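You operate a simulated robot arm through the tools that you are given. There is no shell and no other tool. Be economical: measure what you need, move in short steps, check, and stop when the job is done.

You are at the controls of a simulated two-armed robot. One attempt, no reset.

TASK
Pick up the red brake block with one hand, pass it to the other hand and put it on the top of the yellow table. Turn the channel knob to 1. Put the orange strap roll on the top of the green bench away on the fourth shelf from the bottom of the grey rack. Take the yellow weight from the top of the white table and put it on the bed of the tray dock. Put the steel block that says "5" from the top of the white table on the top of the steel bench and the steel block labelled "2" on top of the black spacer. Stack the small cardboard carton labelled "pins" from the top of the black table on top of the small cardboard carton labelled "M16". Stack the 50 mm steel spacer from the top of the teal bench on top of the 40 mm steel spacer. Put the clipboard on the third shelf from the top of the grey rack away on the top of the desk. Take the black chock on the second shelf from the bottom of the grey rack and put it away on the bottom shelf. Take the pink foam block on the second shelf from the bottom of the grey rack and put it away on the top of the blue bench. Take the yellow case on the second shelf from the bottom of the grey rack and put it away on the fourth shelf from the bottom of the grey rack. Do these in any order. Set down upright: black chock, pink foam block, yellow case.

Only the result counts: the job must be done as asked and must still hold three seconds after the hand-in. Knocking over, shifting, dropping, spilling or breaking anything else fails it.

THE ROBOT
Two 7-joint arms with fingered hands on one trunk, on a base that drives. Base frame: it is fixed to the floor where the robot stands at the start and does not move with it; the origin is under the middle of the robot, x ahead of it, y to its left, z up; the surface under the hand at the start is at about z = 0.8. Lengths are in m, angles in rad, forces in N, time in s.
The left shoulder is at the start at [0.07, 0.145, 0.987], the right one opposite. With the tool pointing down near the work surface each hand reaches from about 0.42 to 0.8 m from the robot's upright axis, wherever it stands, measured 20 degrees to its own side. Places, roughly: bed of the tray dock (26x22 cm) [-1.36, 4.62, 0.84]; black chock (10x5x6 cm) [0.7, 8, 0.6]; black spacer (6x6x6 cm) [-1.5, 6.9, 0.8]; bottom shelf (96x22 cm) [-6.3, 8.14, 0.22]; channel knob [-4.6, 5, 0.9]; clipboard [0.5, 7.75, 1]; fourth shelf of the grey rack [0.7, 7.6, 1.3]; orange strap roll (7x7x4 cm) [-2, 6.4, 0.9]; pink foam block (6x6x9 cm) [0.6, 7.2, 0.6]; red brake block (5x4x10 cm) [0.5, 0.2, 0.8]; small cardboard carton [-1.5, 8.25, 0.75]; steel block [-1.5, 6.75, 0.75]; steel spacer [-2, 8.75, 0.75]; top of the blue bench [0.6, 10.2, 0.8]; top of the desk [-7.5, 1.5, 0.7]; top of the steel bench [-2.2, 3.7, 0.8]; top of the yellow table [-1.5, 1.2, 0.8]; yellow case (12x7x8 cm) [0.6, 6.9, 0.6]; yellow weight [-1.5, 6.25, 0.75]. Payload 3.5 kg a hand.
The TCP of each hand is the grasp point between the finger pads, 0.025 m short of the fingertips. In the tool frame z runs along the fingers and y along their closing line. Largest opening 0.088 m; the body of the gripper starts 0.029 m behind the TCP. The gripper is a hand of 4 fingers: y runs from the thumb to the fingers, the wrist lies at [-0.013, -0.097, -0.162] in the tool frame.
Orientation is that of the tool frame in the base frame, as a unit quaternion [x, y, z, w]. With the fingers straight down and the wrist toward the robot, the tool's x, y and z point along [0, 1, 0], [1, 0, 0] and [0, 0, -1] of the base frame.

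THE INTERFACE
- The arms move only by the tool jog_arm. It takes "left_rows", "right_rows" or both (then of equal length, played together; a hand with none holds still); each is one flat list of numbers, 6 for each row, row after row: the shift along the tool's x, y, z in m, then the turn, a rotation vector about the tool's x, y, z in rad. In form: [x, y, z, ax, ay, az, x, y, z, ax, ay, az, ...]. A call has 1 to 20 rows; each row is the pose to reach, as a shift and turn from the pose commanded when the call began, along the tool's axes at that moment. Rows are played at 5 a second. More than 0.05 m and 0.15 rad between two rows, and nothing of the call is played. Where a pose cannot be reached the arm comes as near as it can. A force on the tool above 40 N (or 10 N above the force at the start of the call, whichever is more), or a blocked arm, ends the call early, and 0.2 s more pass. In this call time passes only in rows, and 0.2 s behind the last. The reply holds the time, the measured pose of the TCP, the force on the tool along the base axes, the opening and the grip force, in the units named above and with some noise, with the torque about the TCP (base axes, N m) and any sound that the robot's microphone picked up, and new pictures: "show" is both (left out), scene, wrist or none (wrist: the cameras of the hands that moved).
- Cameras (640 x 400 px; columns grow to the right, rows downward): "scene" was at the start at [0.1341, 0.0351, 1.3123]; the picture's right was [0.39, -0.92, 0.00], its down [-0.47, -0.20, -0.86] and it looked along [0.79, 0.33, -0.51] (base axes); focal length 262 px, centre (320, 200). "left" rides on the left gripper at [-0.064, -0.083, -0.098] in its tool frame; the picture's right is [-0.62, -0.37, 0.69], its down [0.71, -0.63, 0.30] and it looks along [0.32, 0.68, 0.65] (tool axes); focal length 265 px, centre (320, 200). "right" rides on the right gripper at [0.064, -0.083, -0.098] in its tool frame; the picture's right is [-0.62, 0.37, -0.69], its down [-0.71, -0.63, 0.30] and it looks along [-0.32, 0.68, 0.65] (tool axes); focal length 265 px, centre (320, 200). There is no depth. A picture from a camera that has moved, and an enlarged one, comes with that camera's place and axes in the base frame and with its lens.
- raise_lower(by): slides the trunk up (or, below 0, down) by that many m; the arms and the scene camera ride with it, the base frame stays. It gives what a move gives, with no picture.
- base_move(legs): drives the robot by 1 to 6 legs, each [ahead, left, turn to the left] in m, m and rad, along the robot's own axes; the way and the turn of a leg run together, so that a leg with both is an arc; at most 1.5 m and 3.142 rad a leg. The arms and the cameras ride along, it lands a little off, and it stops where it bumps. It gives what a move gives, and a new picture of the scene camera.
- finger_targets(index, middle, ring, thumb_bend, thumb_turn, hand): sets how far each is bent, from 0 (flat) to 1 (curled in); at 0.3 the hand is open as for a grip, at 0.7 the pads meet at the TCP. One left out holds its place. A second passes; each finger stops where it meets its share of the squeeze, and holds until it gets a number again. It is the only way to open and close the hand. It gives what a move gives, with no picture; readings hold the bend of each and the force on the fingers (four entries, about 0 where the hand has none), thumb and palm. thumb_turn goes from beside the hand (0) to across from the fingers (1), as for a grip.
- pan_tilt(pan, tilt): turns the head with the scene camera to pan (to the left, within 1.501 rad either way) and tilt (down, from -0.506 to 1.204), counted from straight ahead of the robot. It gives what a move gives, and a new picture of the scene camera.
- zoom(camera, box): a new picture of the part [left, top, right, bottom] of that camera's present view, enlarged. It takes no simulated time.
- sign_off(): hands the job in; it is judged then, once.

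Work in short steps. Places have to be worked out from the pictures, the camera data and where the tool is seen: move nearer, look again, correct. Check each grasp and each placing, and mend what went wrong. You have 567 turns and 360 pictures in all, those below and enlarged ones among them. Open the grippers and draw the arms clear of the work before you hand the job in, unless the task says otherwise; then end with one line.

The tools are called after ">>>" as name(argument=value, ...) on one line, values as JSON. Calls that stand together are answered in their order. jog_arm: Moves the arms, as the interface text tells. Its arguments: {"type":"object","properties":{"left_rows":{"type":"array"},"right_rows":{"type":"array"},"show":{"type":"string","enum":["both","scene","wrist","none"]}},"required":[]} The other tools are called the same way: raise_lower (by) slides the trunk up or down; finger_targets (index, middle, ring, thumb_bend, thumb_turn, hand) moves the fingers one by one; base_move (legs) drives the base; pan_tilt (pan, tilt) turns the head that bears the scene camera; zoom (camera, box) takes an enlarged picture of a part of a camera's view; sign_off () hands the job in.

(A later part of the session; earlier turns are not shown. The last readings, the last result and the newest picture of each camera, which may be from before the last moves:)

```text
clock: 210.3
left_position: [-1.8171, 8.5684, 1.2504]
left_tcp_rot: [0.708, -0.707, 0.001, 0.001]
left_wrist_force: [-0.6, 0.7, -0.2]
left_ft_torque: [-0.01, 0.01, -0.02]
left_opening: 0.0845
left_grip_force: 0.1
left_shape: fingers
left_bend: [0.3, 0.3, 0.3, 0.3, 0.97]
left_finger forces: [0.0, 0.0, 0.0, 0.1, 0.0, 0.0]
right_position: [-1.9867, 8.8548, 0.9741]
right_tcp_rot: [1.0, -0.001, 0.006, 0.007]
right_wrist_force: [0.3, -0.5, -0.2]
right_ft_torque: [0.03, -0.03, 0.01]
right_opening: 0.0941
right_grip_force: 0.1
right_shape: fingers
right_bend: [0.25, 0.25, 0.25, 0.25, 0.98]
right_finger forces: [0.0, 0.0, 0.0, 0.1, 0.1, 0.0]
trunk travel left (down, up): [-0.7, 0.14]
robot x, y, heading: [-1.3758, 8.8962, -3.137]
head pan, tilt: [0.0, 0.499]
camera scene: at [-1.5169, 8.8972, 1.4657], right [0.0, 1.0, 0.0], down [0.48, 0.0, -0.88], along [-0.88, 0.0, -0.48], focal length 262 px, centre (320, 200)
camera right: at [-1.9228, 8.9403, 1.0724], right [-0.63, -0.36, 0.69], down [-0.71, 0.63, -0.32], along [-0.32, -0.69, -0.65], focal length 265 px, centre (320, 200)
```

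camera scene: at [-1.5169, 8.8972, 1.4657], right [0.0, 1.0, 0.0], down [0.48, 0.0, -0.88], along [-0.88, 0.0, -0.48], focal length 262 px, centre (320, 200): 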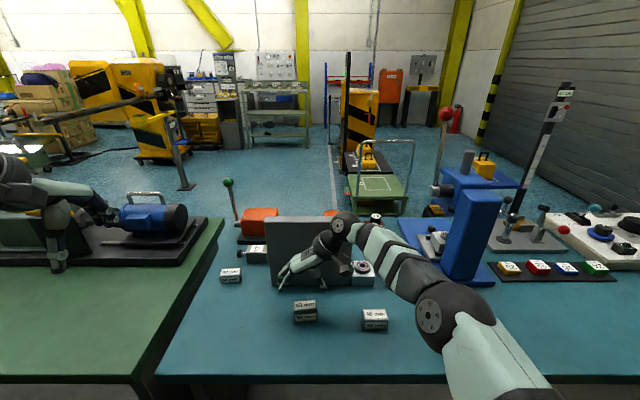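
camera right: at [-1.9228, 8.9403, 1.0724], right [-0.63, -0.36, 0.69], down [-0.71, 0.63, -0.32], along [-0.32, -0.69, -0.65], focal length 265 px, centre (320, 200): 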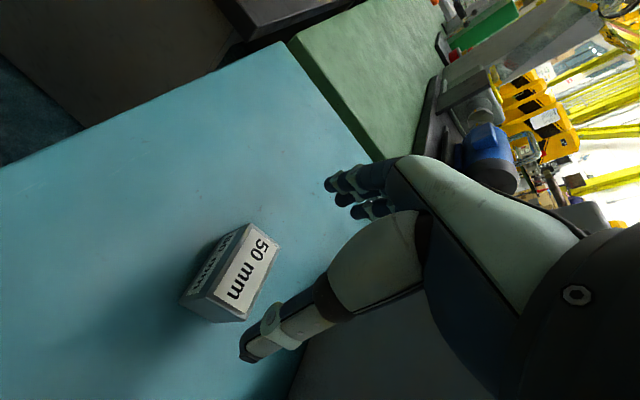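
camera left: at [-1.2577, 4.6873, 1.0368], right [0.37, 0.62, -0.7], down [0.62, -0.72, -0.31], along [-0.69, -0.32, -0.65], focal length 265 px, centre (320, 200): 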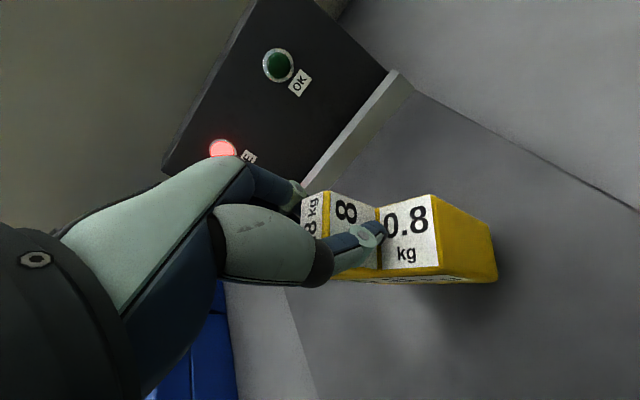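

Aligned over spacer 50. Descend to z≈0.886.

>>> jog_arm(right_rows=[0, -0.004, 0.03, 0, 0, 0, 0, -0.004, 0.06, 0, 0, 0, 0, -0.004, 0.08, 0, 0, 0, 0, -0.004, 0.089, 0, 0, 0], show="wrist")

```text
clock: 211.3
left_position: [-1.8172, 8.5665, 1.2491]
left_tcp_rot: [-0.707, 0.708, 0.001, -0.001]
left_wrist_force: [-0.5, 0.6, -0.1]
left_ft_torque: [0.0, -0.01, -0.01]
left_opening: 0.0842
left_grip_force: 0.1
left_shape: fingers
left_bend: [0.3, 0.3, 0.3, 0.3, 0.97]
left_finger forces: [0.0, 0.0, 0.0, 0.1, 0.0, 0.0]
right_position: [-1.9851, 8.8585, 0.8856]
right_tcp_rot: [1.0, 0.0, 0.006, 0.007]
right_wrist_force: [-0.1, 0.2, 0.4]
right_ft_torque: [-0.04, -0.01, 0.0]
right_opening: 0.0942
right_grip_force: 0.1
right_shape: fingers
right_bend: [0.25, 0.25, 0.25, 0.25, 0.98]
right_finger forces: [0.0, 0.1, 0.0, 0.0, 0.0, 0.1]
trunk travel left (down, up): [-0.7, 0.14]
robot x, y, heading: [-1.3774, 8.8991, -3.14]
head pan, tilt: [0.0, 0.499]
camera right: at [-1.922, 8.9429, 0.9823], right [-0.63, -0.36, 0.69], down [-0.71, 0.63, -0.32], along [-0.32, -0.69, -0.65], focal length 265 px, centre (320, 200)
```

right: 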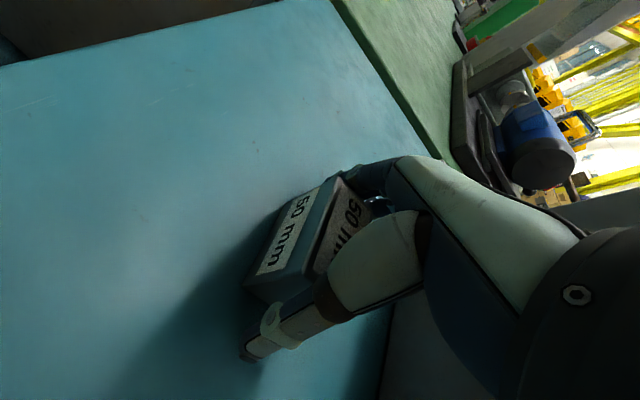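

Straddled. Close the fingers.

>>> finger_targets(hand="right", index=0.7, middle=0.7, ring=0.7, thumb_bend=0.7)

>>> jog_arm(right_rows=[0, 0, -0.01, 0, 0, 0, 0, 0, -0.03, 0, 0, 0, 0, 0, -0.06, 0, 0, 0, 0, 0, -0.09, 0, 0, 0], show="both")

```text
clock: 212.3
left_position: [-1.8157, 8.5679, 1.2496]
left_tcp_rot: [-0.707, 0.707, 0.0, -0.002]
left_wrist_force: [-0.5, -0.2, -0.5]
left_ft_torque: [0.01, 0.02, -0.01]
left_opening: 0.0848
left_grip_force: 0.1
left_shape: fingers
left_bend: [0.3, 0.3, 0.3, 0.3, 0.97]
left_finger forces: [0.1, 0.0, 0.0, 0.1, 0.1, 0.0]
right_position: [-1.9853, 8.8579, 0.886]
right_tcp_rot: [1.0, -0.001, 0.005, 0.008]
right_wrist_force: [-1.7, -0.5, 3.8]
right_ft_torque: [-0.34, -0.02, 0.06]
right_opening: 0.0566
right_grip_force: 30.7
right_shape: fingers
right_bend: [0.34, 0.46, 0.7, 0.55, 0.96]
right_finger forces: [21.2, 9.6, 0.1, 0.0, 31.2, 0.0]
trunk travel left (down, up): [-0.7, 0.14]
robot x, y, heading: [-1.3777, 8.8937, -3.142]
head pan, tilt: [0.0, 0.499]
```

```text
clock: 213.3
left_position: [-1.8161, 8.5663, 1.2498]
left_tcp_rot: [0.707, -0.707, 0.0, 0.001]
left_wrist_force: [1.0, -0.1, -0.2]
left_ft_torque: [0.0, -0.02, -0.02]
left_opening: 0.0845
left_grip_force: 0.1
left_shape: fingers
left_bend: [0.3, 0.3, 0.3, 0.3, 0.97]
left_finger forces: [0.0, 0.1, 0.1, 0.0, 0.0, 0.0]
right_position: [-1.987, 8.8593, 0.9763]
right_tcp_rot: [1.0, 0.0, 0.007, 0.007]
right_wrist_force: [0.4, -0.1, -7.7]
right_ft_torque: [-0.02, -0.01, 0.02]
right_opening: 0.0566
right_grip_force: 27.6
right_shape: fingers
right_bend: [0.34, 0.47, 0.7, 0.55, 0.96]
right_finger forces: [18.1, 8.3, 0.0, 0.0, 28.9, 0.0]
trunk travel left (down, up): [-0.7, 0.14]
robot x, y, heading: [-1.375, 8.8999, -3.14]
head pan, tilt: [0.0, 0.499]
camera scene: at [-1.5178, 8.8964, 1.4656], right [0.0, 1.0, 0.0], down [0.48, 0.0, -0.88], along [-0.88, 0.0, -0.48], focal length 262 px, centre (320, 200)
camera right: at [-1.9242, 8.9447, 1.0731], right [-0.63, -0.36, 0.69], down [-0.71, 0.63, -0.32], along [-0.32, -0.69, -0.65], focal length 265 px, centre (320, 200)
```

scene: 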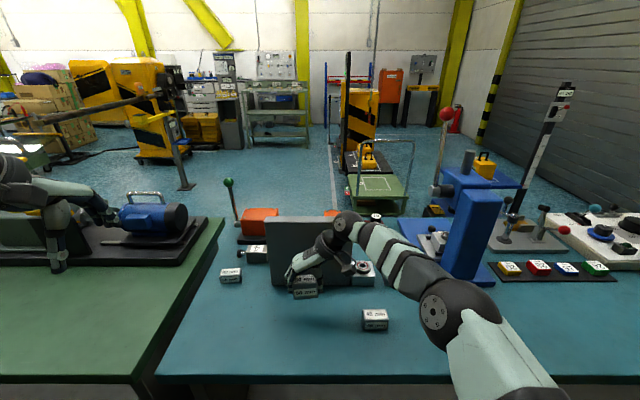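
right: 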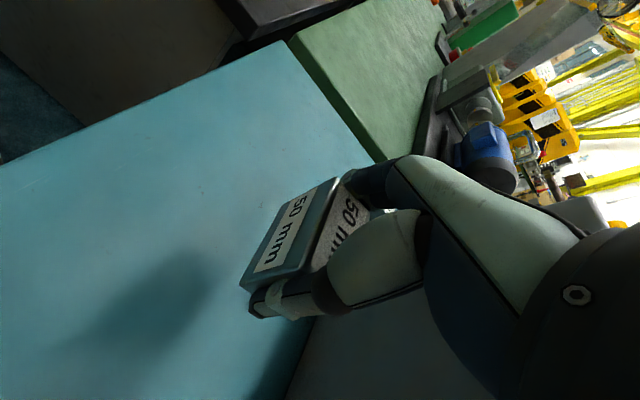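

Lifted (7.7 N). I carry it over the 40 mm spacer.

>>> jog_arm(right_rows=[0.005, -0.036, 0, 0, 0, 0, 0.01, -0.072, 0, 0, 0, 0, 0.015, -0.108, 0, 0, 0, 0, 0.02, -0.144, 0, 0, 0, 0, 0.024, -0.179, 0, 0, 0, 0], show="both")

>>> zoom(camera="scene", box=[300, 240, 440, 350])

```text
clock: 214.5
left_position: [-1.8175, 8.5682, 1.2487]
left_tcp_rot: [-0.707, 0.708, -0.001, -0.002]
left_wrist_force: [-0.9, -0.1, -0.4]
left_ft_torque: [0.01, 0.03, -0.01]
left_opening: 0.0843
left_grip_force: 0.0
left_shape: fingers
left_bend: [0.3, 0.3, 0.3, 0.3, 0.97]
left_finger forces: [0.1, 0.0, 0.1, 0.0, 0.0, 0.0]
right_position: [-1.9641, 9.0382, 0.971]
right_tcp_rot: [1.0, -0.001, 0.007, 0.009]
right_wrist_force: [0.0, 1.0, -6.7]
right_ft_torque: [-0.02, 0.0, 0.0]
right_opening: 0.0565
right_grip_force: 27.0
right_shape: fingers
right_bend: [0.34, 0.47, 0.7, 0.55, 0.96]
right_finger forces: [17.7, 8.3, 0.0, 0.0, 28.3, 0.0]
trunk travel left (down, up): [-0.7, 0.14]
robot x, y, heading: [-1.3729, 8.8994, -3.141]
head pan, tilt: [0.0, 0.499]
camera scene: at [-1.5181, 8.899, 1.4656], right [0.0, 1.0, 0.0], down [0.48, 0.0, -0.88], along [-0.88, 0.0, -0.48], focal length 262 px, centre (320, 200)
camera right: at [-1.9013, 9.1249, 1.068], right [-0.63, -0.36, 0.69], down [-0.71, 0.63, -0.32], along [-0.32, -0.69, -0.65], focal length 265 px, centre (320, 200)
```

scene: 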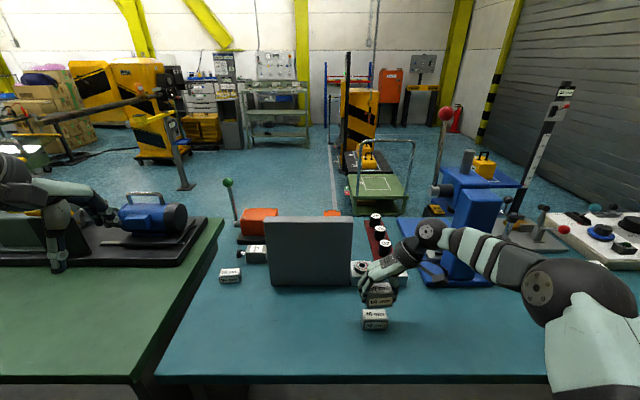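
right: 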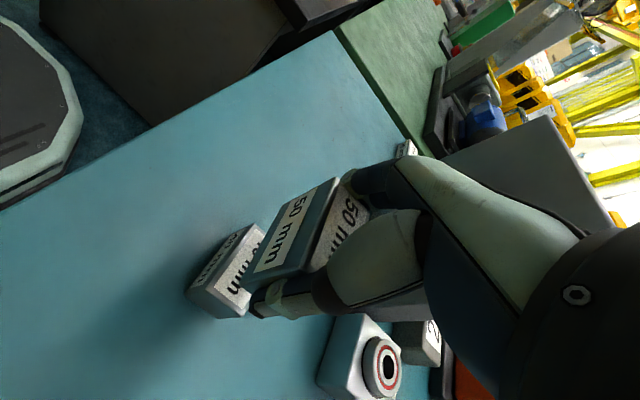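

```text
3.64 times, centred on (370, 295) of scene
camera zoom: at [-1.5181, 8.899, 1.4656], right [0.0, 1.0, 0.0], down [0.48, 0.0, -0.88], along [-0.88, 0.0, -0.48], focal length 953 px, centre (138, -146)
```

zoom: 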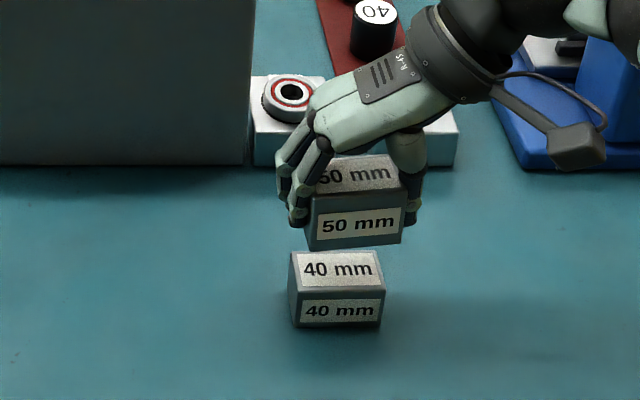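

50's centre [-1.964, 9.039] is above 40's [-1.968, 9.040]. Lower to contact.

>>> jog_arm(right_rows=[-0.003, 0, 0.02, 0, 0, 0, -0.003, 0, 0.035, 0, 0, 0, -0.003, 0, 0.04, 0, 0, 0, -0.003, 0, 0.044, 0, 0, 0, -0.003, 0, 0.047, 0, 0, 0, -0.003, 0, 0.05, 0, 0, 0], show="none")

>>> zoom(camera="scene", box=[300, 240, 440, 350])

```text
clock: 215.9
left_position: [-1.8156, 8.5686, 1.2499]
left_tcp_rot: [-0.707, 0.707, 0.001, -0.002]
left_wrist_force: [0.0, -0.3, 0.5]
left_ft_torque: [0.01, 0.02, 0.01]
left_opening: 0.0843
left_grip_force: 0.2
left_shape: fingers
left_bend: [0.3, 0.3, 0.3, 0.3, 0.97]
left_finger forces: [0.1, 0.0, 0.0, 0.0, 0.0, 0.0]
right_position: [-1.9647, 9.038, 0.9265]
right_tcp_rot: [1.0, -0.002, 0.002, 0.009]
right_wrist_force: [-1.6, 2.4, 8.2]
right_ft_torque: [-0.39, -0.04, 0.01]
right_opening: 0.0569
right_grip_force: 31.5
right_shape: fingers
right_bend: [0.34, 0.47, 0.7, 0.55, 0.96]
right_finger forces: [21.6, 9.2, 0.0, 0.0, 31.8, 0.1]
trunk travel left (down, up): [-0.7, 0.14]
robot x, y, heading: [-1.3781, 8.8983, -3.14]
head pan, tilt: [0.0, 0.499]
```

```text
3.64 times, centred on (370, 295) of scene
camera zoom: at [-1.5158, 8.8967, 1.4661], right [0.0, 1.0, 0.0], down [0.48, 0.0, -0.88], along [-0.88, 0.0, -0.48], focal length 953 px, centre (138, -146)
```

zoom: 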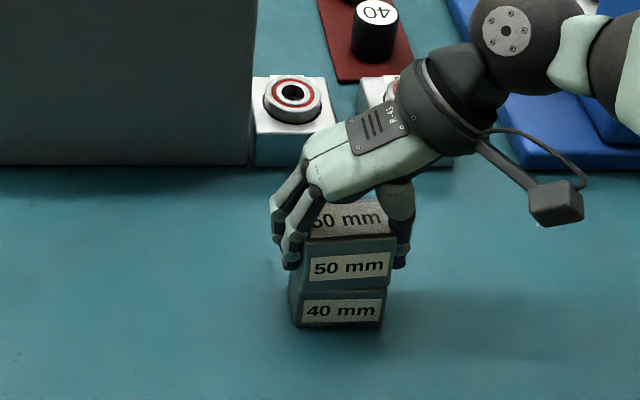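

In contact and aligned. Release and rise.

>>> finger_targets(hand="right", index=0.25, middle=0.25, ring=0.25, thumb_bend=0.25)

>>> jog_arm(right_rows=[0, 0, -0.02, 0, 0, 0, 0, 0, -0.05, 0, 0, 0, 0, 0, -0.08, 0, 0, 0, 0.02, 0, -0.12, 0, 0, 0, 0.04, -0.0, -0.16, 0, 0, 0], show="none")

>>> zoom(camera="scene", box=[300, 240, 440, 350])

```text
clock: 216.9
left_position: [-1.8163, 8.5669, 1.2487]
left_tcp_rot: [-0.707, 0.707, 0.002, -0.001]
left_wrist_force: [0.1, 0.3, 0.0]
left_ft_torque: [0.01, 0.01, 0.02]
left_opening: 0.0845
left_grip_force: 0.0
left_shape: fingers
left_bend: [0.3, 0.3, 0.3, 0.3, 0.97]
left_finger forces: [0.1, 0.0, 0.0, 0.0, 0.1, 0.0]
right_position: [-1.9652, 9.0376, 0.9227]
right_tcp_rot: [1.0, 0.0, 0.006, 0.007]
right_wrist_force: [0.0, -0.1, -0.8]
right_ft_torque: [-0.01, -0.02, -0.01]
right_opening: 0.0942
right_grip_force: 0.0
right_shape: fingers
right_bend: [0.25, 0.25, 0.25, 0.25, 0.97]
right_finger forces: [0.1, 0.0, 0.0, 0.0, 0.0, 0.0]
trunk travel left (down, up): [-0.7, 0.14]
robot x, y, heading: [-1.3761, 8.8996, -3.14]
head pan, tilt: [0.0, 0.499]
```

```text
clock: 218.1
left_position: [-1.8143, 8.5676, 1.251]
left_tcp_rot: [0.707, -0.707, -0.001, 0.002]
left_wrist_force: [0.0, -0.2, 0.3]
left_ft_torque: [-0.02, 0.01, -0.03]
left_opening: 0.0844
left_grip_force: 0.2
left_shape: fingers
left_bend: [0.3, 0.3, 0.3, 0.3, 0.97]
left_finger forces: [0.0, 0.0, 0.1, 0.1, 0.1, 0.1]
right_position: [-1.9232, 9.0395, 1.0847]
right_tcp_rot: [1.0, 0.0, 0.007, 0.008]
right_wrist_force: [0.3, 0.3, 0.1]
right_ft_torque: [-0.01, -0.02, -0.01]
right_opening: 0.0942
right_grip_force: 0.1
right_shape: fingers
right_bend: [0.25, 0.25, 0.25, 0.25, 0.97]
right_finger forces: [0.1, 0.1, 0.1, 0.1, 0.0, 0.1]
trunk travel left (down, up): [-0.7, 0.14]
robot x, y, heading: [-1.3762, 8.8978, -3.14]
head pan, tilt: [0.0, 0.499]
```

```text
3.64 times, centred on (370, 295) of scene
camera zoom: at [-1.5144, 8.8961, 1.4659], right [0.0, 1.0, 0.0], down [0.48, 0.0, -0.88], along [-0.88, 0.0, -0.48], focal length 953 px, centre (138, -146)
```

zoom: 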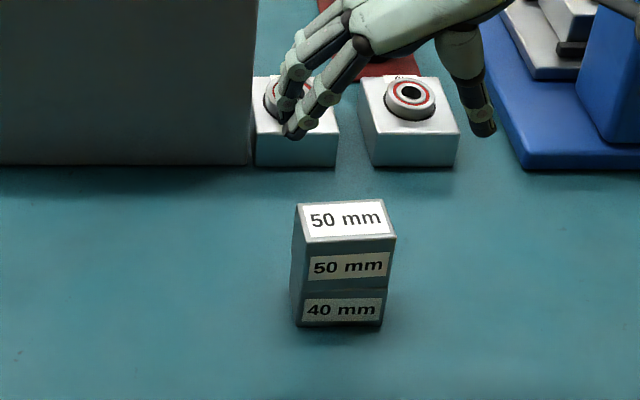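

Spacers are stacked. I back away a bit, then restore the right hand orientation.

>>> base_move(legs=[[-0.25, 0, 0]])

>>> jog_arm(right_rows=[0, 0, 0, 0, 0, 0.14, 0, 0, 0, 0, 0, 0.28, 0, 0, 0, 0, 0, 0.42, 0, 0, 0, 0, 0, 0.56, 0, 0, 0, 0, 0, 0.7, 0, 0, 0, 0, 0, 0.84, 0, 0, 0, 0, 0, 0.98, 0, 0, 0, 0, 0, 1.12, 0, 0, 0, 0, 0, 1.26, 0, 0, 0, 0, 0, 1.4, 0, 0, 0, 0, 0, 1.54, 0, 0, 0, 0, 0, 1.57], show="none")

>>> jog_arm(right_rows=[0, -0.02, 0, 0, 0, 0, 0, -0.05, 0, 0, 0, 0, 0, -0.08, 0, 0, 0, 0], show="scene")

```text
clock: 219.9
left_position: [-1.5674, 8.5676, 1.2491]
left_tcp_rot: [-0.707, 0.708, -0.001, 0.0]
left_wrist_force: [0.1, 0.0, 0.5]
left_ft_torque: [0.0, 0.0, -0.01]
left_opening: 0.0845
left_grip_force: 0.2
left_shape: fingers
left_bend: [0.3, 0.3, 0.3, 0.3, 0.97]
left_finger forces: [0.1, 0.1, 0.1, 0.1, 0.1, 0.0]
right_position: [-1.6754, 9.0419, 1.082]
right_tcp_rot: [1.0, 0.0, 0.006, 0.008]
right_wrist_force: [1.0, 0.1, -0.4]
right_ft_torque: [0.01, 0.0, -0.02]
right_opening: 0.0941
right_grip_force: 0.1
right_shape: fingers
right_bend: [0.25, 0.25, 0.25, 0.25, 0.97]
right_finger forces: [0.1, 0.1, 0.0, 0.0, 0.0, 0.0]
trunk travel left (down, up): [-0.7, 0.14]
robot x, y, heading: [-1.1247, 8.8961, -3.144]
head pan, tilt: [0.0, 0.499]
camera scene: at [-1.2676, 8.8968, 1.4655], right [0.0, 1.0, 0.0], down [0.48, 0.0, -0.88], along [-0.88, 0.0, -0.48], focal length 262 px, centre (320, 200)
```

scene: 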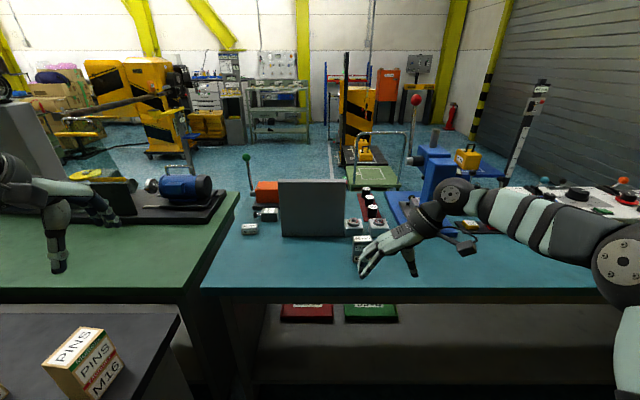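

```text
clock: 222.6
left_position: [-1.5664, 8.567, 1.2484]
left_tcp_rot: [0.707, -0.707, 0.001, 0.0]
left_wrist_force: [-0.4, -0.5, 1.1]
left_ft_torque: [-0.01, -0.01, 0.03]
left_opening: 0.0846
left_grip_force: 0.0
left_shape: fingers
left_bend: [0.3, 0.3, 0.3, 0.3, 0.97]
left_finger forces: [0.0, 0.0, 0.1, 0.0, 0.1, 0.0]
right_position: [-1.6743, 9.0417, 1.0823]
right_tcp_rot: [-0.706, 0.708, -0.01, -0.001]
right_wrist_force: [0.5, -0.5, 0.4]
right_ft_torque: [-0.02, 0.0, 0.0]
right_opening: 0.0941
right_grip_force: 0.0
right_shape: fingers
right_bend: [0.25, 0.25, 0.25, 0.25, 0.97]
right_finger forces: [0.0, 0.0, 0.0, 0.0, 0.0, 0.1]
trunk travel left (down, up): [-0.7, 0.14]
robot x, y, heading: [-1.1276, 8.8978, -3.139]
head pan, tilt: [0.0, 0.499]
```

```text
clock: 223.3
left_position: [-1.5651, 8.5711, 1.2506]
left_tcp_rot: [-0.707, 0.708, 0.0, -0.002]
left_wrist_force: [0.4, -0.2, -0.2]
left_ft_torque: [-0.02, -0.01, 0.01]
left_opening: 0.0844
left_grip_force: 0.0
left_shape: fingers
left_bend: [0.3, 0.3, 0.3, 0.3, 0.97]
left_finger forces: [0.0, 0.0, 0.0, 0.0, 0.0, 0.0]
right_position: [-1.5941, 9.0455, 1.0831]
right_tcp_rot: [-0.707, 0.707, -0.011, -0.001]
right_wrist_force: [-0.1, -0.6, -0.2]
right_ft_torque: [-0.03, 0.01, 0.02]
right_opening: 0.0941
right_grip_force: 0.0
right_shape: fingers
right_bend: [0.25, 0.25, 0.25, 0.25, 0.97]
right_finger forces: [0.0, 0.0, 0.0, 0.1, 0.0, 0.1]
trunk travel left (down, up): [-0.7, 0.14]
robot x, y, heading: [-1.127, 8.898, -3.142]
head pan, tilt: [0.0, 0.499]
camera scene: at [-1.2651, 8.9004, 1.4658], right [0.0, 1.0, 0.0], down [0.48, 0.0, -0.88], along [-0.88, 0.0, -0.48], focal length 262 px, centre (320, 200)
```

scene: 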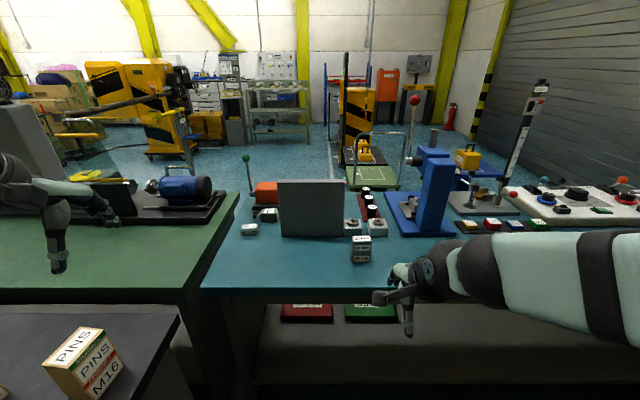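

Now I back into the aisle, strafe toward the rack, and turn to face it.

>>> base_move(legs=[[-0.73, 0, 0], [0, 1.1, 0], [0, 0, 1.57], [0, 0, 1.57]])

>>> pan_tilt(pan=0.0, tilt=0.35)

```text
clock: 240.2
left_position: [0.0631, 8.1332, 1.2501]
left_tcp_rot: [0.712, 0.703, 0.001, 0.0]
left_wrist_force: [0.4, 0.0, 0.0]
left_ft_torque: [-0.01, 0.0, 0.02]
left_opening: 0.0844
left_grip_force: 0.1
left_shape: fingers
left_bend: [0.3, 0.3, 0.3, 0.3, 0.97]
left_finger forces: [0.0, 0.1, 0.0, 0.0, 0.1, 0.0]
right_position: [0.0873, 7.659, 1.0834]
right_tcp_rot: [0.711, 0.703, 0.001, -0.009]
right_wrist_force: [0.8, -0.1, 0.2]
right_ft_torque: [-0.02, 0.0, 0.02]
right_opening: 0.0943
right_grip_force: 0.0
right_shape: fingers
right_bend: [0.25, 0.25, 0.25, 0.25, 0.97]
right_finger forces: [0.0, 0.1, 0.0, 0.1, 0.0, 0.0]
trunk travel left (down, up): [-0.7, 0.14]
robot x, y, heading: [-0.3788, 7.8123, -0.013]
head pan, tilt: [0.0, 0.499]
camera scene: at [-0.239, 7.8079, 1.4657], right [-0.01, -1.0, 0.0], down [-0.48, 0.01, -0.88], along [0.88, -0.01, -0.48], focal length 262 px, centre (320, 200)
```

scene: 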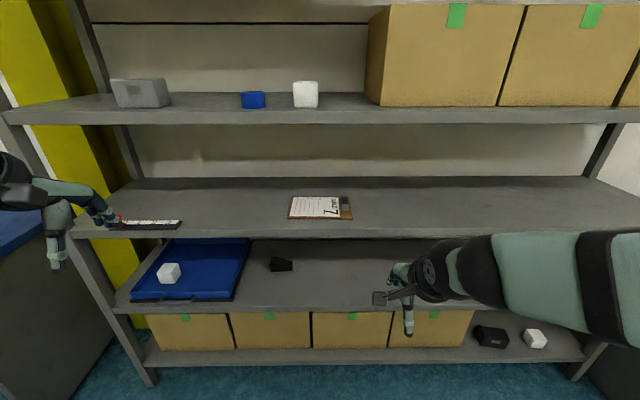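

```text
clock: 240.9
left_position: [0.063, 8.1324, 1.2499]
left_tcp_rot: [0.711, 0.703, 0.001, 0.0]
left_wrist_force: [0.6, 0.4, 0.0]
left_ft_torque: [-0.02, 0.01, -0.03]
left_opening: 0.0843
left_grip_force: 0.0
left_shape: fingers
left_bend: [0.3, 0.3, 0.3, 0.3, 0.97]
left_finger forces: [0.0, 0.0, 0.1, 0.0, 0.1, 0.0]
right_position: [0.0856, 7.659, 1.083]
right_tcp_rot: [0.711, 0.703, 0.0, -0.009]
right_wrist_force: [0.3, -0.4, 0.3]
right_ft_torque: [0.01, -0.02, -0.03]
right_opening: 0.0942
right_grip_force: 0.0
right_shape: fingers
right_bend: [0.25, 0.25, 0.25, 0.25, 0.97]
right_finger forces: [0.0, 0.0, 0.0, 0.1, 0.0, 0.1]
trunk travel left (down, up): [-0.7, 0.14]
robot x, y, heading: [-0.3792, 7.8084, -0.008]
head pan, tilt: [0.0, 0.351]
camera scene: at [-0.2369, 7.8081, 1.4794], right [-0.01, -1.0, 0.0], down [-0.34, 0.0, -0.94], along [0.94, -0.01, -0.34], focal length 262 px, centre (320, 200)
```

scene: 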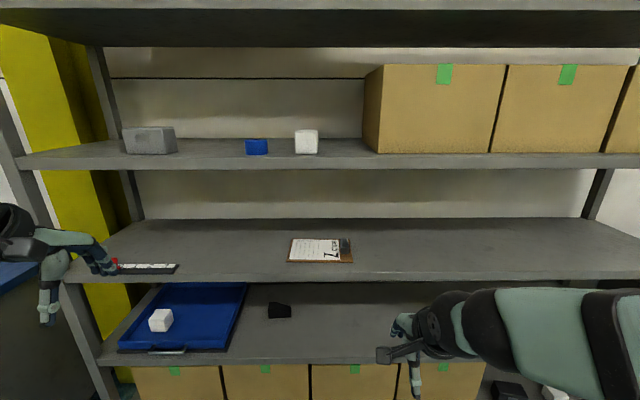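

The grey rack: clipboard on 3rd shelf, chock on 2nd. I strafe right toward the foam/case and set the right hand to the side-grip pose (yaw 90°).

>>> base_move(legs=[[0, -0.4, 0.008]])

>>> jog_arm(right_rows=[0, 0, 0, 0, 0, -0.14, 0, 0, 0, 0, 0, -0.28, 0, 0, 0, 0, 0, -0.42, 0, 0, 0, 0, 0, -0.56, 0, 0, 0, 0, 0, -0.7, 0, 0, 0, 0, 0, -0.84, 0, 0, 0, 0, 0, -0.98, 0, 0, 0, 0, 0, -1.12, 0, 0, 0, 0, 0, -1.26, 0, 0, 0, 0, 0, -1.4, 0, 0, 0, 0, 0, -1.54, 0, 0, 0, 0, 0, -1.57], show="none")

>>> jog_arm(right_rows=[0, -0.02, 0, 0, -0.14, 0, 0, -0.04, 0, 0, -0.28, 0, 0, -0.06, 0, 0, -0.42, 0, 0, -0.08, 0, 0, -0.56, 0, 0, -0.1, 0, 0, -0.7, 0, 0, -0.12, 0, 0, -0.84, 0, 0, -0.14, 0, 0, -0.98, 0, 0, -0.16, 0, 0, -1.05, 0], show="scene")

```text
clock: 243.4
left_position: [0.0593, 7.7339, 1.2486]
left_tcp_rot: [0.712, 0.703, 0.001, 0.001]
left_wrist_force: [-0.4, 0.1, 0.0]
left_ft_torque: [0.04, -0.01, -0.01]
left_opening: 0.0845
left_grip_force: 0.1
left_shape: fingers
left_bend: [0.3, 0.3, 0.3, 0.3, 0.97]
left_finger forces: [0.1, 0.0, 0.0, 0.0, 0.1, 0.0]
right_position: [0.0826, 7.2601, 1.0833]
right_tcp_rot: [0.711, 0.703, 0.0, -0.009]
right_wrist_force: [0.6, -0.5, -0.1]
right_ft_torque: [0.0, 0.04, 0.0]
right_opening: 0.0942
right_grip_force: 0.0
right_shape: fingers
right_bend: [0.25, 0.25, 0.25, 0.25, 0.97]
right_finger forces: [0.0, 0.1, 0.0, 0.0, 0.1, 0.1]
trunk travel left (down, up): [-0.7, 0.14]
robot x, y, heading: [-0.3862, 7.4082, -0.01]
head pan, tilt: [0.0, 0.351]
camera scene: at [-0.2412, 7.4086, 1.4794], right [-0.01, -1.0, 0.0], down [-0.34, 0.0, -0.94], along [0.94, -0.01, -0.34], focal length 262 px, centre (320, 200)
```

scene: 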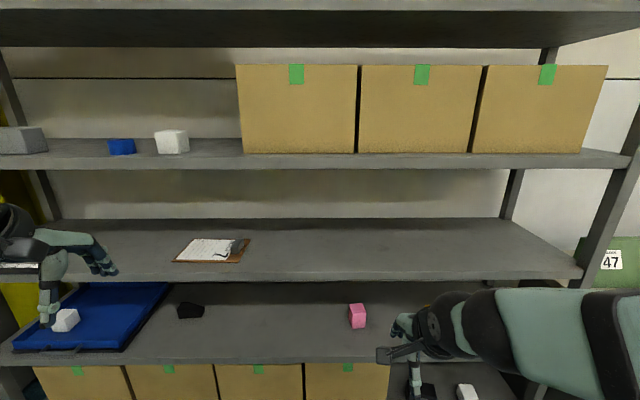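

```text
clock: 246.0
left_position: [0.0582, 7.7329, 1.2495]
left_tcp_rot: [0.711, 0.703, 0.0, 0.001]
left_wrist_force: [-0.6, -0.1, 0.2]
left_ft_torque: [-0.03, -0.01, -0.01]
left_opening: 0.0845
left_grip_force: 0.1
left_shape: fingers
left_bend: [0.3, 0.3, 0.3, 0.3, 0.97]
left_finger forces: [0.0, 0.1, 0.0, 0.0, 0.0, 0.1]
right_position: [0.0822, 7.2578, 1.0824]
right_tcp_rot: [0.005, 1.0, 0.007, -0.006]
right_wrist_force: [0.3, 0.2, 0.6]
right_ft_torque: [0.05, 0.02, -0.02]
right_opening: 0.094
right_grip_force: 0.0
right_shape: fingers
right_bend: [0.25, 0.25, 0.25, 0.25, 0.97]
right_finger forces: [0.1, 0.1, 0.0, 0.1, 0.1, 0.0]
trunk travel left (down, up): [-0.7, 0.14]
robot x, y, heading: [-0.3847, 7.406, -0.01]
head pan, tilt: [0.0, 0.351]
```

```text
clock: 247.8
left_position: [0.0575, 7.7323, 1.2498]
left_tcp_rot: [0.711, 0.703, 0.002, 0.0]
left_wrist_force: [0.4, -0.6, 0.1]
left_ft_torque: [-0.02, -0.01, 0.01]
left_opening: 0.0844
left_grip_force: 0.1
left_shape: fingers
left_bend: [0.3, 0.3, 0.3, 0.3, 0.97]
left_finger forces: [0.1, 0.1, 0.0, 0.0, 0.0, 0.0]
right_position: [0.0814, 7.0964, 1.0814]
right_tcp_rot: [0.009, 0.867, 0.004, 0.498]
right_wrist_force: [0.2, -0.9, -0.2]
right_ft_torque: [0.04, -0.02, 0.04]
right_opening: 0.0943
right_grip_force: 0.1
right_shape: fingers
right_bend: [0.25, 0.25, 0.25, 0.25, 0.97]
right_finger forces: [0.1, 0.1, 0.0, 0.0, 0.0, 0.0]
trunk travel left (down, up): [-0.7, 0.14]
robot x, y, heading: [-0.385, 7.4085, -0.01]
head pan, tilt: [0.0, 0.351]
camera scene: at [-0.2412, 7.4062, 1.4794], right [-0.01, -1.0, 0.0], down [-0.34, 0.0, -0.94], along [0.94, -0.01, -0.34], focal length 262 px, centre (320, 200)
```

scene: 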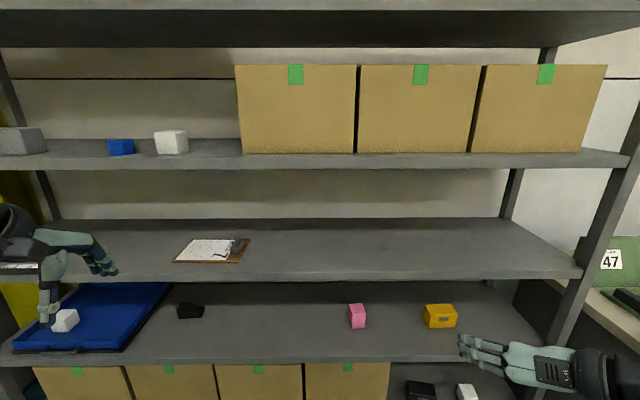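

Now foam (pink) and case (orange-yellow) are visible. Zoom for positions.

>>> zoom(camera="scene", box=[320, 280, 480, 370])

>>> zoom(camera="scene", box=[150, 220, 270, 330])

```text
4.00 times, centred on (400, 325) of scene
camera zoom: at [-0.2412, 7.4062, 1.4794], right [-0.01, -1.0, 0.0], down [-0.34, 0.0, -0.94], along [0.94, -0.01, -0.34], focal length 1048 px, centre (0, -300)
```

zoom: 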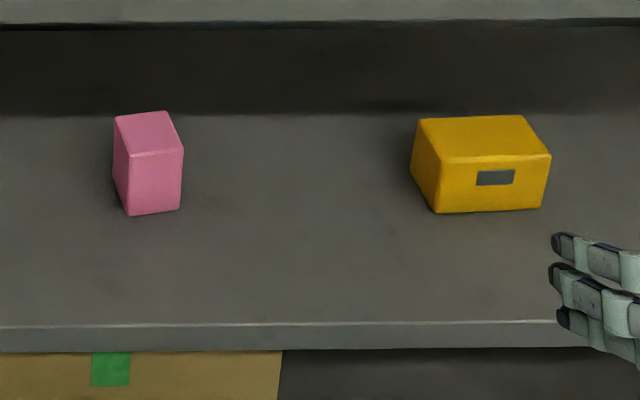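

```text
3.64 times, centred on (210, 275) of scene
camera zoom: at [-0.2412, 7.4062, 1.4794], right [-0.01, -1.0, 0.0], down [-0.34, 0.0, -0.94], along [0.94, -0.01, -0.34], focal length 953 px, centre (720, -73)
```

zoom: 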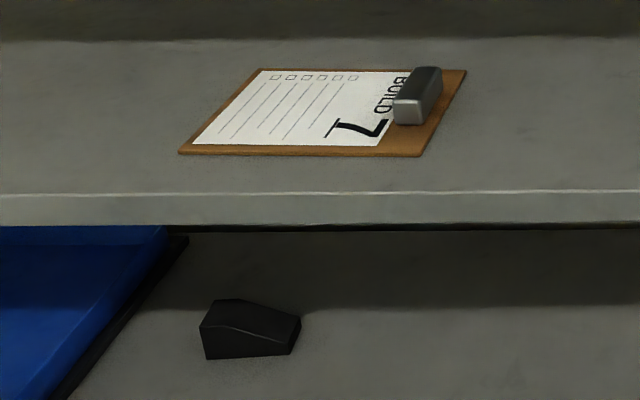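

Shelf estimates: front edge x≈0.52, 2nd shelf z≈0.55, 3rd ≈0.94, 4th ≈1.31. I lower the trunk and approach the rack for the foam.

>>> raise_lower(by=-0.4)

>>> base_move(legs=[[0.28, 0, 0.01]])

>>> zoom(camera="right", box=[0, 0, 640, 400])

```text
clock: 251.7
left_position: [0.058, 7.7327, 0.8493]
left_tcp_rot: [0.711, 0.703, 0.0, 0.001]
left_wrist_force: [0.0, 0.5, -1.0]
left_ft_torque: [0.03, 0.0, 0.0]
left_opening: 0.0844
left_grip_force: 0.1
left_shape: fingers
left_bend: [0.3, 0.3, 0.3, 0.3, 0.97]
left_finger forces: [0.0, 0.0, 0.0, 0.0, 0.1, 0.0]
right_position: [0.0794, 7.0977, 0.6815]
right_tcp_rot: [0.009, 0.868, 0.004, 0.496]
right_wrist_force: [0.6, -0.4, 0.5]
right_ft_torque: [-0.01, 0.0, 0.01]
right_opening: 0.0941
right_grip_force: 0.1
right_shape: fingers
right_bend: [0.25, 0.25, 0.25, 0.25, 0.97]
right_finger forces: [0.0, 0.1, 0.0, 0.1, 0.0, 0.1]
trunk travel left (down, up): [-0.3, 0.54]
robot x, y, heading: [-0.3856, 7.4102, -0.01]
head pan, tilt: [0.0, 0.351]
```

```text
clock: 253.6
left_position: [0.3342, 7.7334, 0.8492]
left_tcp_rot: [0.708, 0.706, 0.0, 0.0]
left_wrist_force: [0.6, 0.1, -0.2]
left_ft_torque: [0.02, 0.03, 0.0]
left_opening: 0.0845
left_grip_force: 0.1
left_shape: fingers
left_bend: [0.3, 0.3, 0.3, 0.3, 0.97]
left_finger forces: [0.1, 0.0, 0.0, 0.0, 0.1, 0.0]
right_position: [0.3618, 7.099, 0.6816]
right_tcp_rot: [0.006, 0.868, 0.005, 0.496]
right_wrist_force: [-0.1, 0.7, -0.9]
right_ft_torque: [0.01, 0.01, -0.03]
right_opening: 0.0941
right_grip_force: 0.1
right_shape: fingers
right_bend: [0.25, 0.25, 0.25, 0.25, 0.97]
right_finger forces: [0.1, 0.0, 0.0, 0.1, 0.1, 0.0]
trunk travel left (down, up): [-0.3, 0.54]
robot x, y, heading: [-0.1111, 7.4079, -0.001]
head pan, tilt: [0.0, 0.351]
camera scene: at [0.0379, 7.4065, 1.0793], right [0.0, -1.0, 0.0], down [-0.34, 0.0, -0.94], along [0.94, 0.0, -0.34], focal length 262 px, centre (320, 200)
```

scene: 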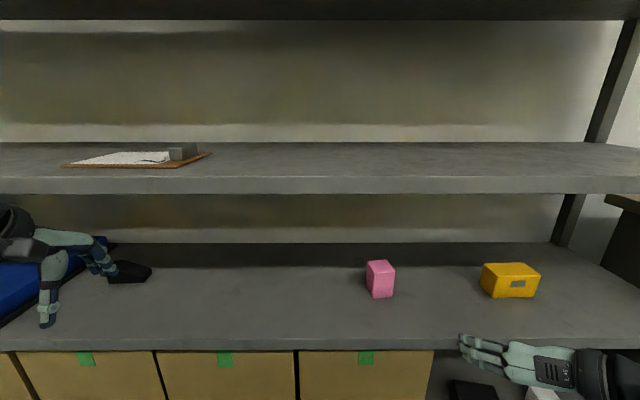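

```text
1.00 times, centred on (320, 200) of right (not enlarged: the box is as wide or as high as the picture)
camera zoom: at [0.2441, 7.0173, 0.6746], right [-0.28, 0.36, 0.89], down [0.62, -0.64, 0.45], along [0.73, 0.68, -0.04], focal length 265 px, centre (320, 200)
```

zoom: 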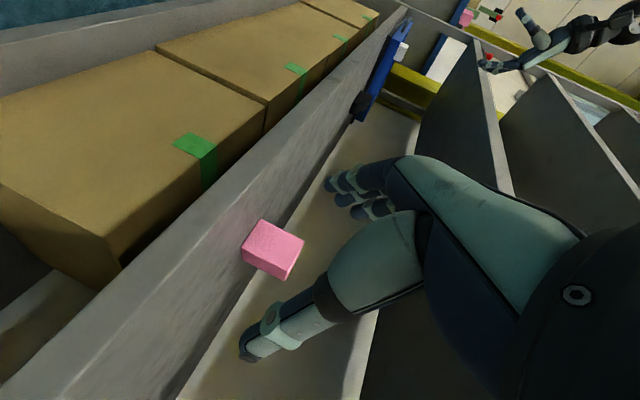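

Foam: front x≈0.654, centre y≈7.222, shelf z≈0.555. I align in y and advance to a pre-grasp.

>>> jog_arm(right_rows=[0, 0.041, 0, 0, 0, 0, 0, 0.082, 0, 0, 0, 0, 0, 0.123, 0, 0, 0, 0, -0.019, 0.123, 0.035, 0, 0, 0, -0.038, 0.123, 0.07, 0, 0, 0, -0.057, 0.123, 0.105, 0, 0, 0, -0.076, 0.123, 0.14, 0, 0, 0, -0.097, 0.123, 0.175, 0, 0, 0], show="both")

```text
clock: 255.4
left_position: [0.3362, 7.7343, 0.8495]
left_tcp_rot: [0.709, 0.705, 0.001, 0.0]
left_wrist_force: [0.1, -0.2, -0.2]
left_ft_torque: [-0.01, -0.01, -0.03]
left_opening: 0.0845
left_grip_force: 0.0
left_shape: fingers
left_bend: [0.3, 0.3, 0.3, 0.3, 0.97]
left_finger forces: [0.1, 0.1, 0.0, 0.1, 0.0, 0.0]
right_position: [0.5642, 7.2229, 0.6764]
right_tcp_rot: [0.006, 0.869, 0.006, 0.495]
right_wrist_force: [0.0, 0.0, 0.6]
right_ft_torque: [0.0, 0.0, -0.02]
right_opening: 0.0942
right_grip_force: 0.1
right_shape: fingers
right_bend: [0.25, 0.25, 0.25, 0.25, 0.97]
right_finger forces: [0.1, 0.1, 0.1, 0.1, 0.1, 0.0]
trunk travel left (down, up): [-0.3, 0.54]
robot x, y, heading: [-0.1096, 7.4047, -0.005]
head pan, tilt: [0.0, 0.351]
camera scene: at [0.0381, 7.4065, 1.0793], right [0.0, -1.0, 0.0], down [-0.34, 0.0, -0.94], along [0.94, 0.0, -0.34], focal length 262 px, centre (320, 200)
camera right: at [0.4458, 7.1401, 0.6697], right [-0.28, 0.36, 0.89], down [0.62, -0.64, 0.45], along [0.73, 0.68, -0.04], focal length 265 px, centre (320, 200)
```

scene: 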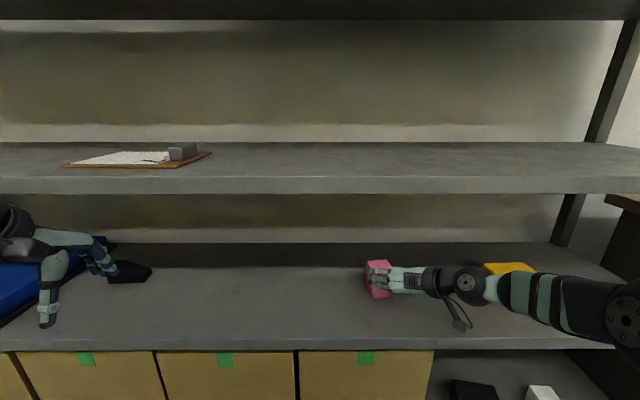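
right: 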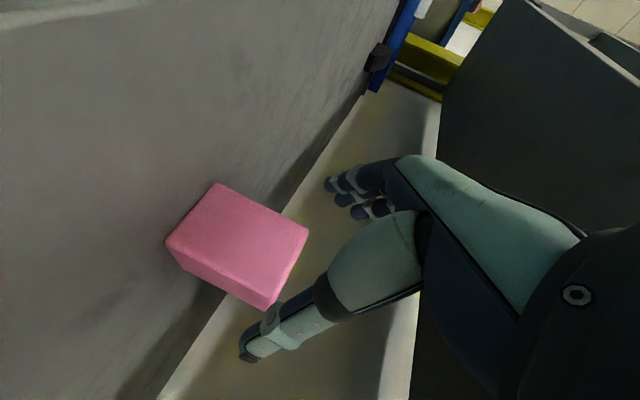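

Foam lines up within about a centimetre; I shift 7 mm left and advance most of the way.

>>> jog_arm(right_rows=[0, 0.007, 0.03, 0, 0, 0, 0, 0.007, 0.06, 0, 0, 0, 0, 0.007, 0.085, 0, 0, 0], show="both")

```text
clock: 256.2
left_position: [0.335, 7.7338, 0.8494]
left_tcp_rot: [0.709, 0.705, 0.002, -0.001]
left_wrist_force: [0.1, -0.4, -0.4]
left_ft_torque: [0.03, -0.02, -0.01]
left_opening: 0.0844
left_grip_force: 0.1
left_shape: fingers
left_bend: [0.3, 0.3, 0.3, 0.3, 0.97]
left_finger forces: [0.0, 0.0, 0.0, 0.1, 0.1, 0.0]
right_position: [0.6368, 7.2295, 0.6335]
right_tcp_rot: [0.006, 0.869, 0.006, 0.496]
right_wrist_force: [0.4, -1.2, -0.6]
right_ft_torque: [0.01, -0.02, -0.03]
right_opening: 0.0941
right_grip_force: 0.0
right_shape: fingers
right_bend: [0.25, 0.25, 0.25, 0.25, 0.97]
right_finger forces: [0.1, 0.1, 0.0, 0.1, 0.1, 0.1]
trunk travel left (down, up): [-0.3, 0.54]
robot x, y, heading: [-0.1034, 7.4025, -0.008]
head pan, tilt: [0.0, 0.351]
camera scene: at [0.038, 7.4063, 1.0793], right [0.0, -1.0, 0.0], down [-0.34, 0.0, -0.94], along [0.94, 0.0, -0.34], focal length 262 px, centre (320, 200)
camera right: at [0.5193, 7.1474, 0.6267], right [-0.28, 0.36, 0.89], down [0.62, -0.64, 0.45], along [0.73, 0.68, -0.04], focal length 265 px, centre (320, 200)
```

scene: 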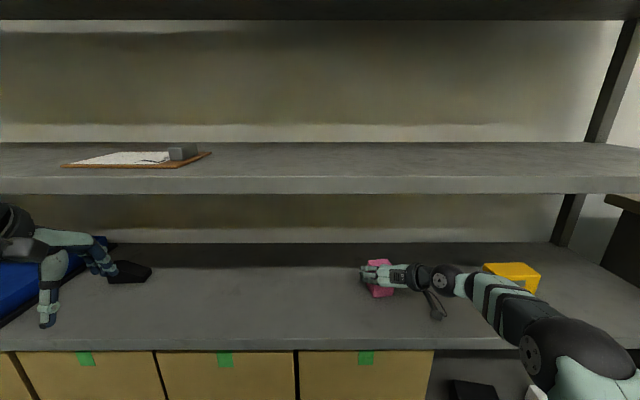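
right: 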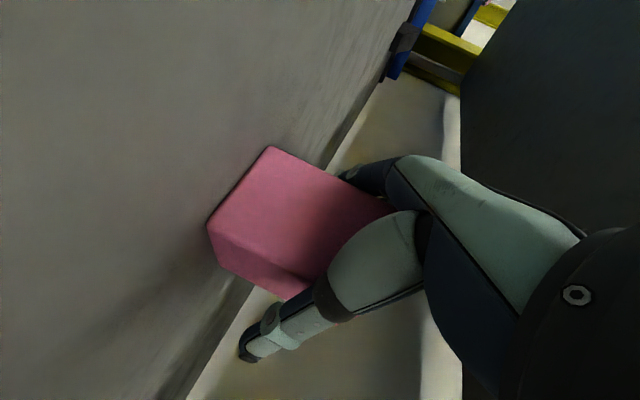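

Foam enters the grasp without contact. Advance 2.5 cm more and close.

>>> jog_arm(right_rows=[0.005, 0, 0.015, 0, 0, 0, 0.01, 0, 0.027, 0, 0, 0], show="none")

>>> finger_targets(hand="right", index=0.6, middle=0.6, ring=0.6, thumb_bend=0.6)

>>> zoom(camera="right", box=[150, 100, 470, 380])

```text
clock: 256.8
left_position: [0.3293, 7.735, 0.8529]
left_tcp_rot: [0.709, 0.705, 0.003, 0.004]
left_wrist_force: [-0.4, -0.3, -0.1]
left_ft_torque: [0.0, -0.01, -0.02]
left_opening: 0.0845
left_grip_force: 0.1
left_shape: fingers
left_bend: [0.3, 0.3, 0.3, 0.3, 0.97]
left_finger forces: [0.0, 0.0, 0.0, 0.1, 0.0, 0.0]
right_position: [0.6511, 7.2311, 0.6229]
right_tcp_rot: [0.004, 0.864, 0.008, 0.503]
right_wrist_force: [-18.4, -0.4, 24.6]
right_ft_torque: [0.48, 0.01, 0.29]
right_opening: 0.0956
right_grip_force: 13.0
right_shape: fingers
right_bend: [0.25, 0.25, 0.23, 0.25, 0.98]
right_finger forces: [0.3, 0.2, 20.8, 0.0, 4.0, 0.1]
trunk travel left (down, up): [-0.3, 0.54]
robot x, y, heading: [-0.1077, 7.4065, -0.003]
head pan, tilt: [0.0, 0.351]
```

```text
clock: 257.8
left_position: [0.3305, 7.736, 0.8512]
left_tcp_rot: [0.708, 0.706, 0.002, 0.004]
left_wrist_force: [-0.1, -0.1, 0.2]
left_ft_torque: [0.01, 0.0, -0.02]
left_opening: 0.0845
left_grip_force: 0.0
left_shape: fingers
left_bend: [0.3, 0.3, 0.3, 0.3, 0.97]
left_finger forces: [0.1, 0.1, 0.0, 0.0, 0.0, 0.0]
right_position: [0.6516, 7.2341, 0.6246]
right_tcp_rot: [0.002, 0.864, 0.008, 0.503]
right_wrist_force: [-9.7, 9.5, 29.9]
right_ft_torque: [-0.02, 0.21, 0.51]
right_opening: 0.0665
right_grip_force: 54.8
right_shape: fingers
right_bend: [0.42, 0.45, 0.41, 0.5, 0.96]
right_finger forces: [19.2, 9.2, 36.0, 0.0, 44.7, 0.0]
trunk travel left (down, up): [-0.3, 0.54]
robot x, y, heading: [-0.1054, 7.4032, -0.003]
head pan, tilt: [0.0, 0.351]
```

```text
1.43 times, centred on (310, 240) of right
camera zoom: at [0.5339, 7.1501, 0.6148], right [-0.3, 0.35, 0.89], down [0.62, -0.64, 0.46], along [0.73, 0.69, -0.03], focal length 379 px, centre (334, 143)
```

zoom: 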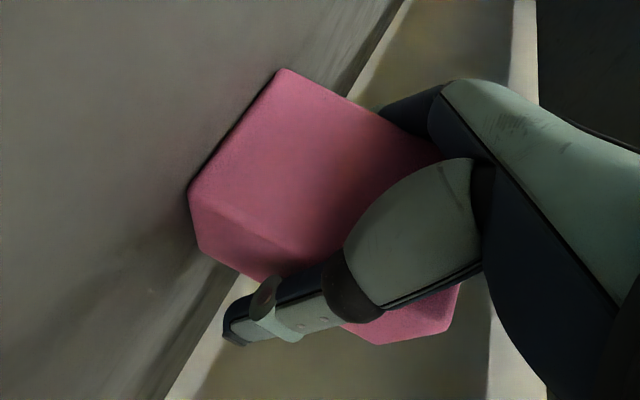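

The ring finger touched the shelf, but the foam is gripped. I lift slightly (8 cm).

>>> jog_arm(right_rows=[-0.017, 0, -0.01, 0, 0, 0, -0.043, 0, -0.025, 0, 0, 0, -0.069, 0, -0.04, 0, 0, 0], show="both")

```text
clock: 258.6
left_position: [0.3344, 7.7344, 0.8503]
left_tcp_rot: [0.709, 0.705, 0.001, 0.0]
left_wrist_force: [0.2, -0.3, 0.4]
left_ft_torque: [0.04, 0.01, -0.01]
left_opening: 0.0845
left_grip_force: 0.2
left_shape: fingers
left_bend: [0.3, 0.3, 0.3, 0.3, 0.97]
left_finger forces: [0.0, 0.0, 0.1, 0.0, 0.0, 0.1]
right_position: [0.6555, 7.2246, 0.6909]
right_tcp_rot: [0.007, 0.87, 0.004, 0.494]
right_wrist_force: [0.0, 0.1, -0.8]
right_ft_torque: [0.01, 0.0, 0.01]
right_opening: 0.0655
right_grip_force: 44.1
right_shape: fingers
right_bend: [0.42, 0.47, 0.44, 0.51, 0.93]
right_finger forces: [19.7, 7.8, 16.6, 0.1, 45.2, 0.0]
trunk travel left (down, up): [-0.3, 0.54]
robot x, y, heading: [-0.1104, 7.4025, -0.004]
head pan, tilt: [0.0, 0.351]
camera scene: at [0.0374, 7.4062, 1.0793], right [0.0, -1.0, 0.0], down [-0.34, 0.0, -0.94], along [0.94, 0.0, -0.34], focal length 262 px, centre (320, 200)
camera right: at [0.5365, 7.143, 0.6846], right [-0.28, 0.36, 0.89], down [0.62, -0.64, 0.45], along [0.73, 0.68, -0.05], focal length 265 px, centre (320, 200)
```

scene: 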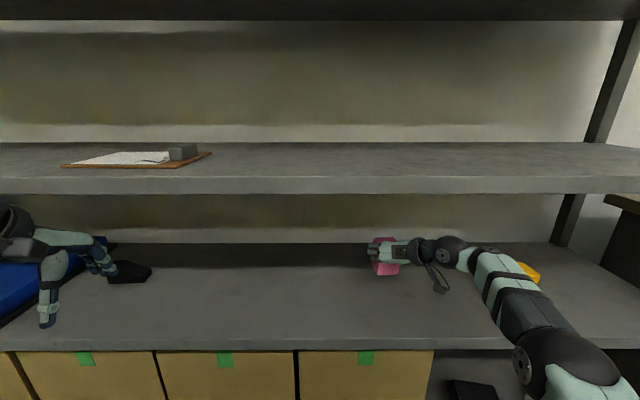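
right: 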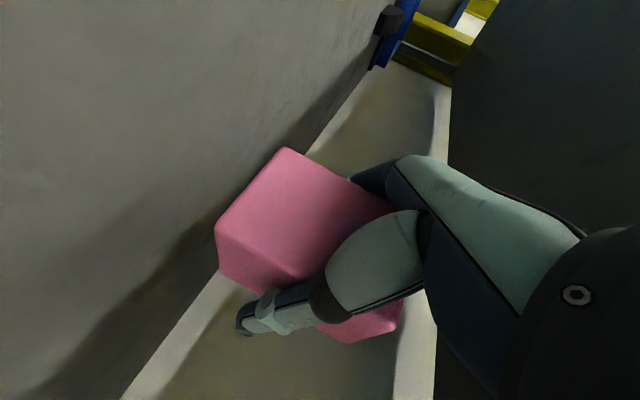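

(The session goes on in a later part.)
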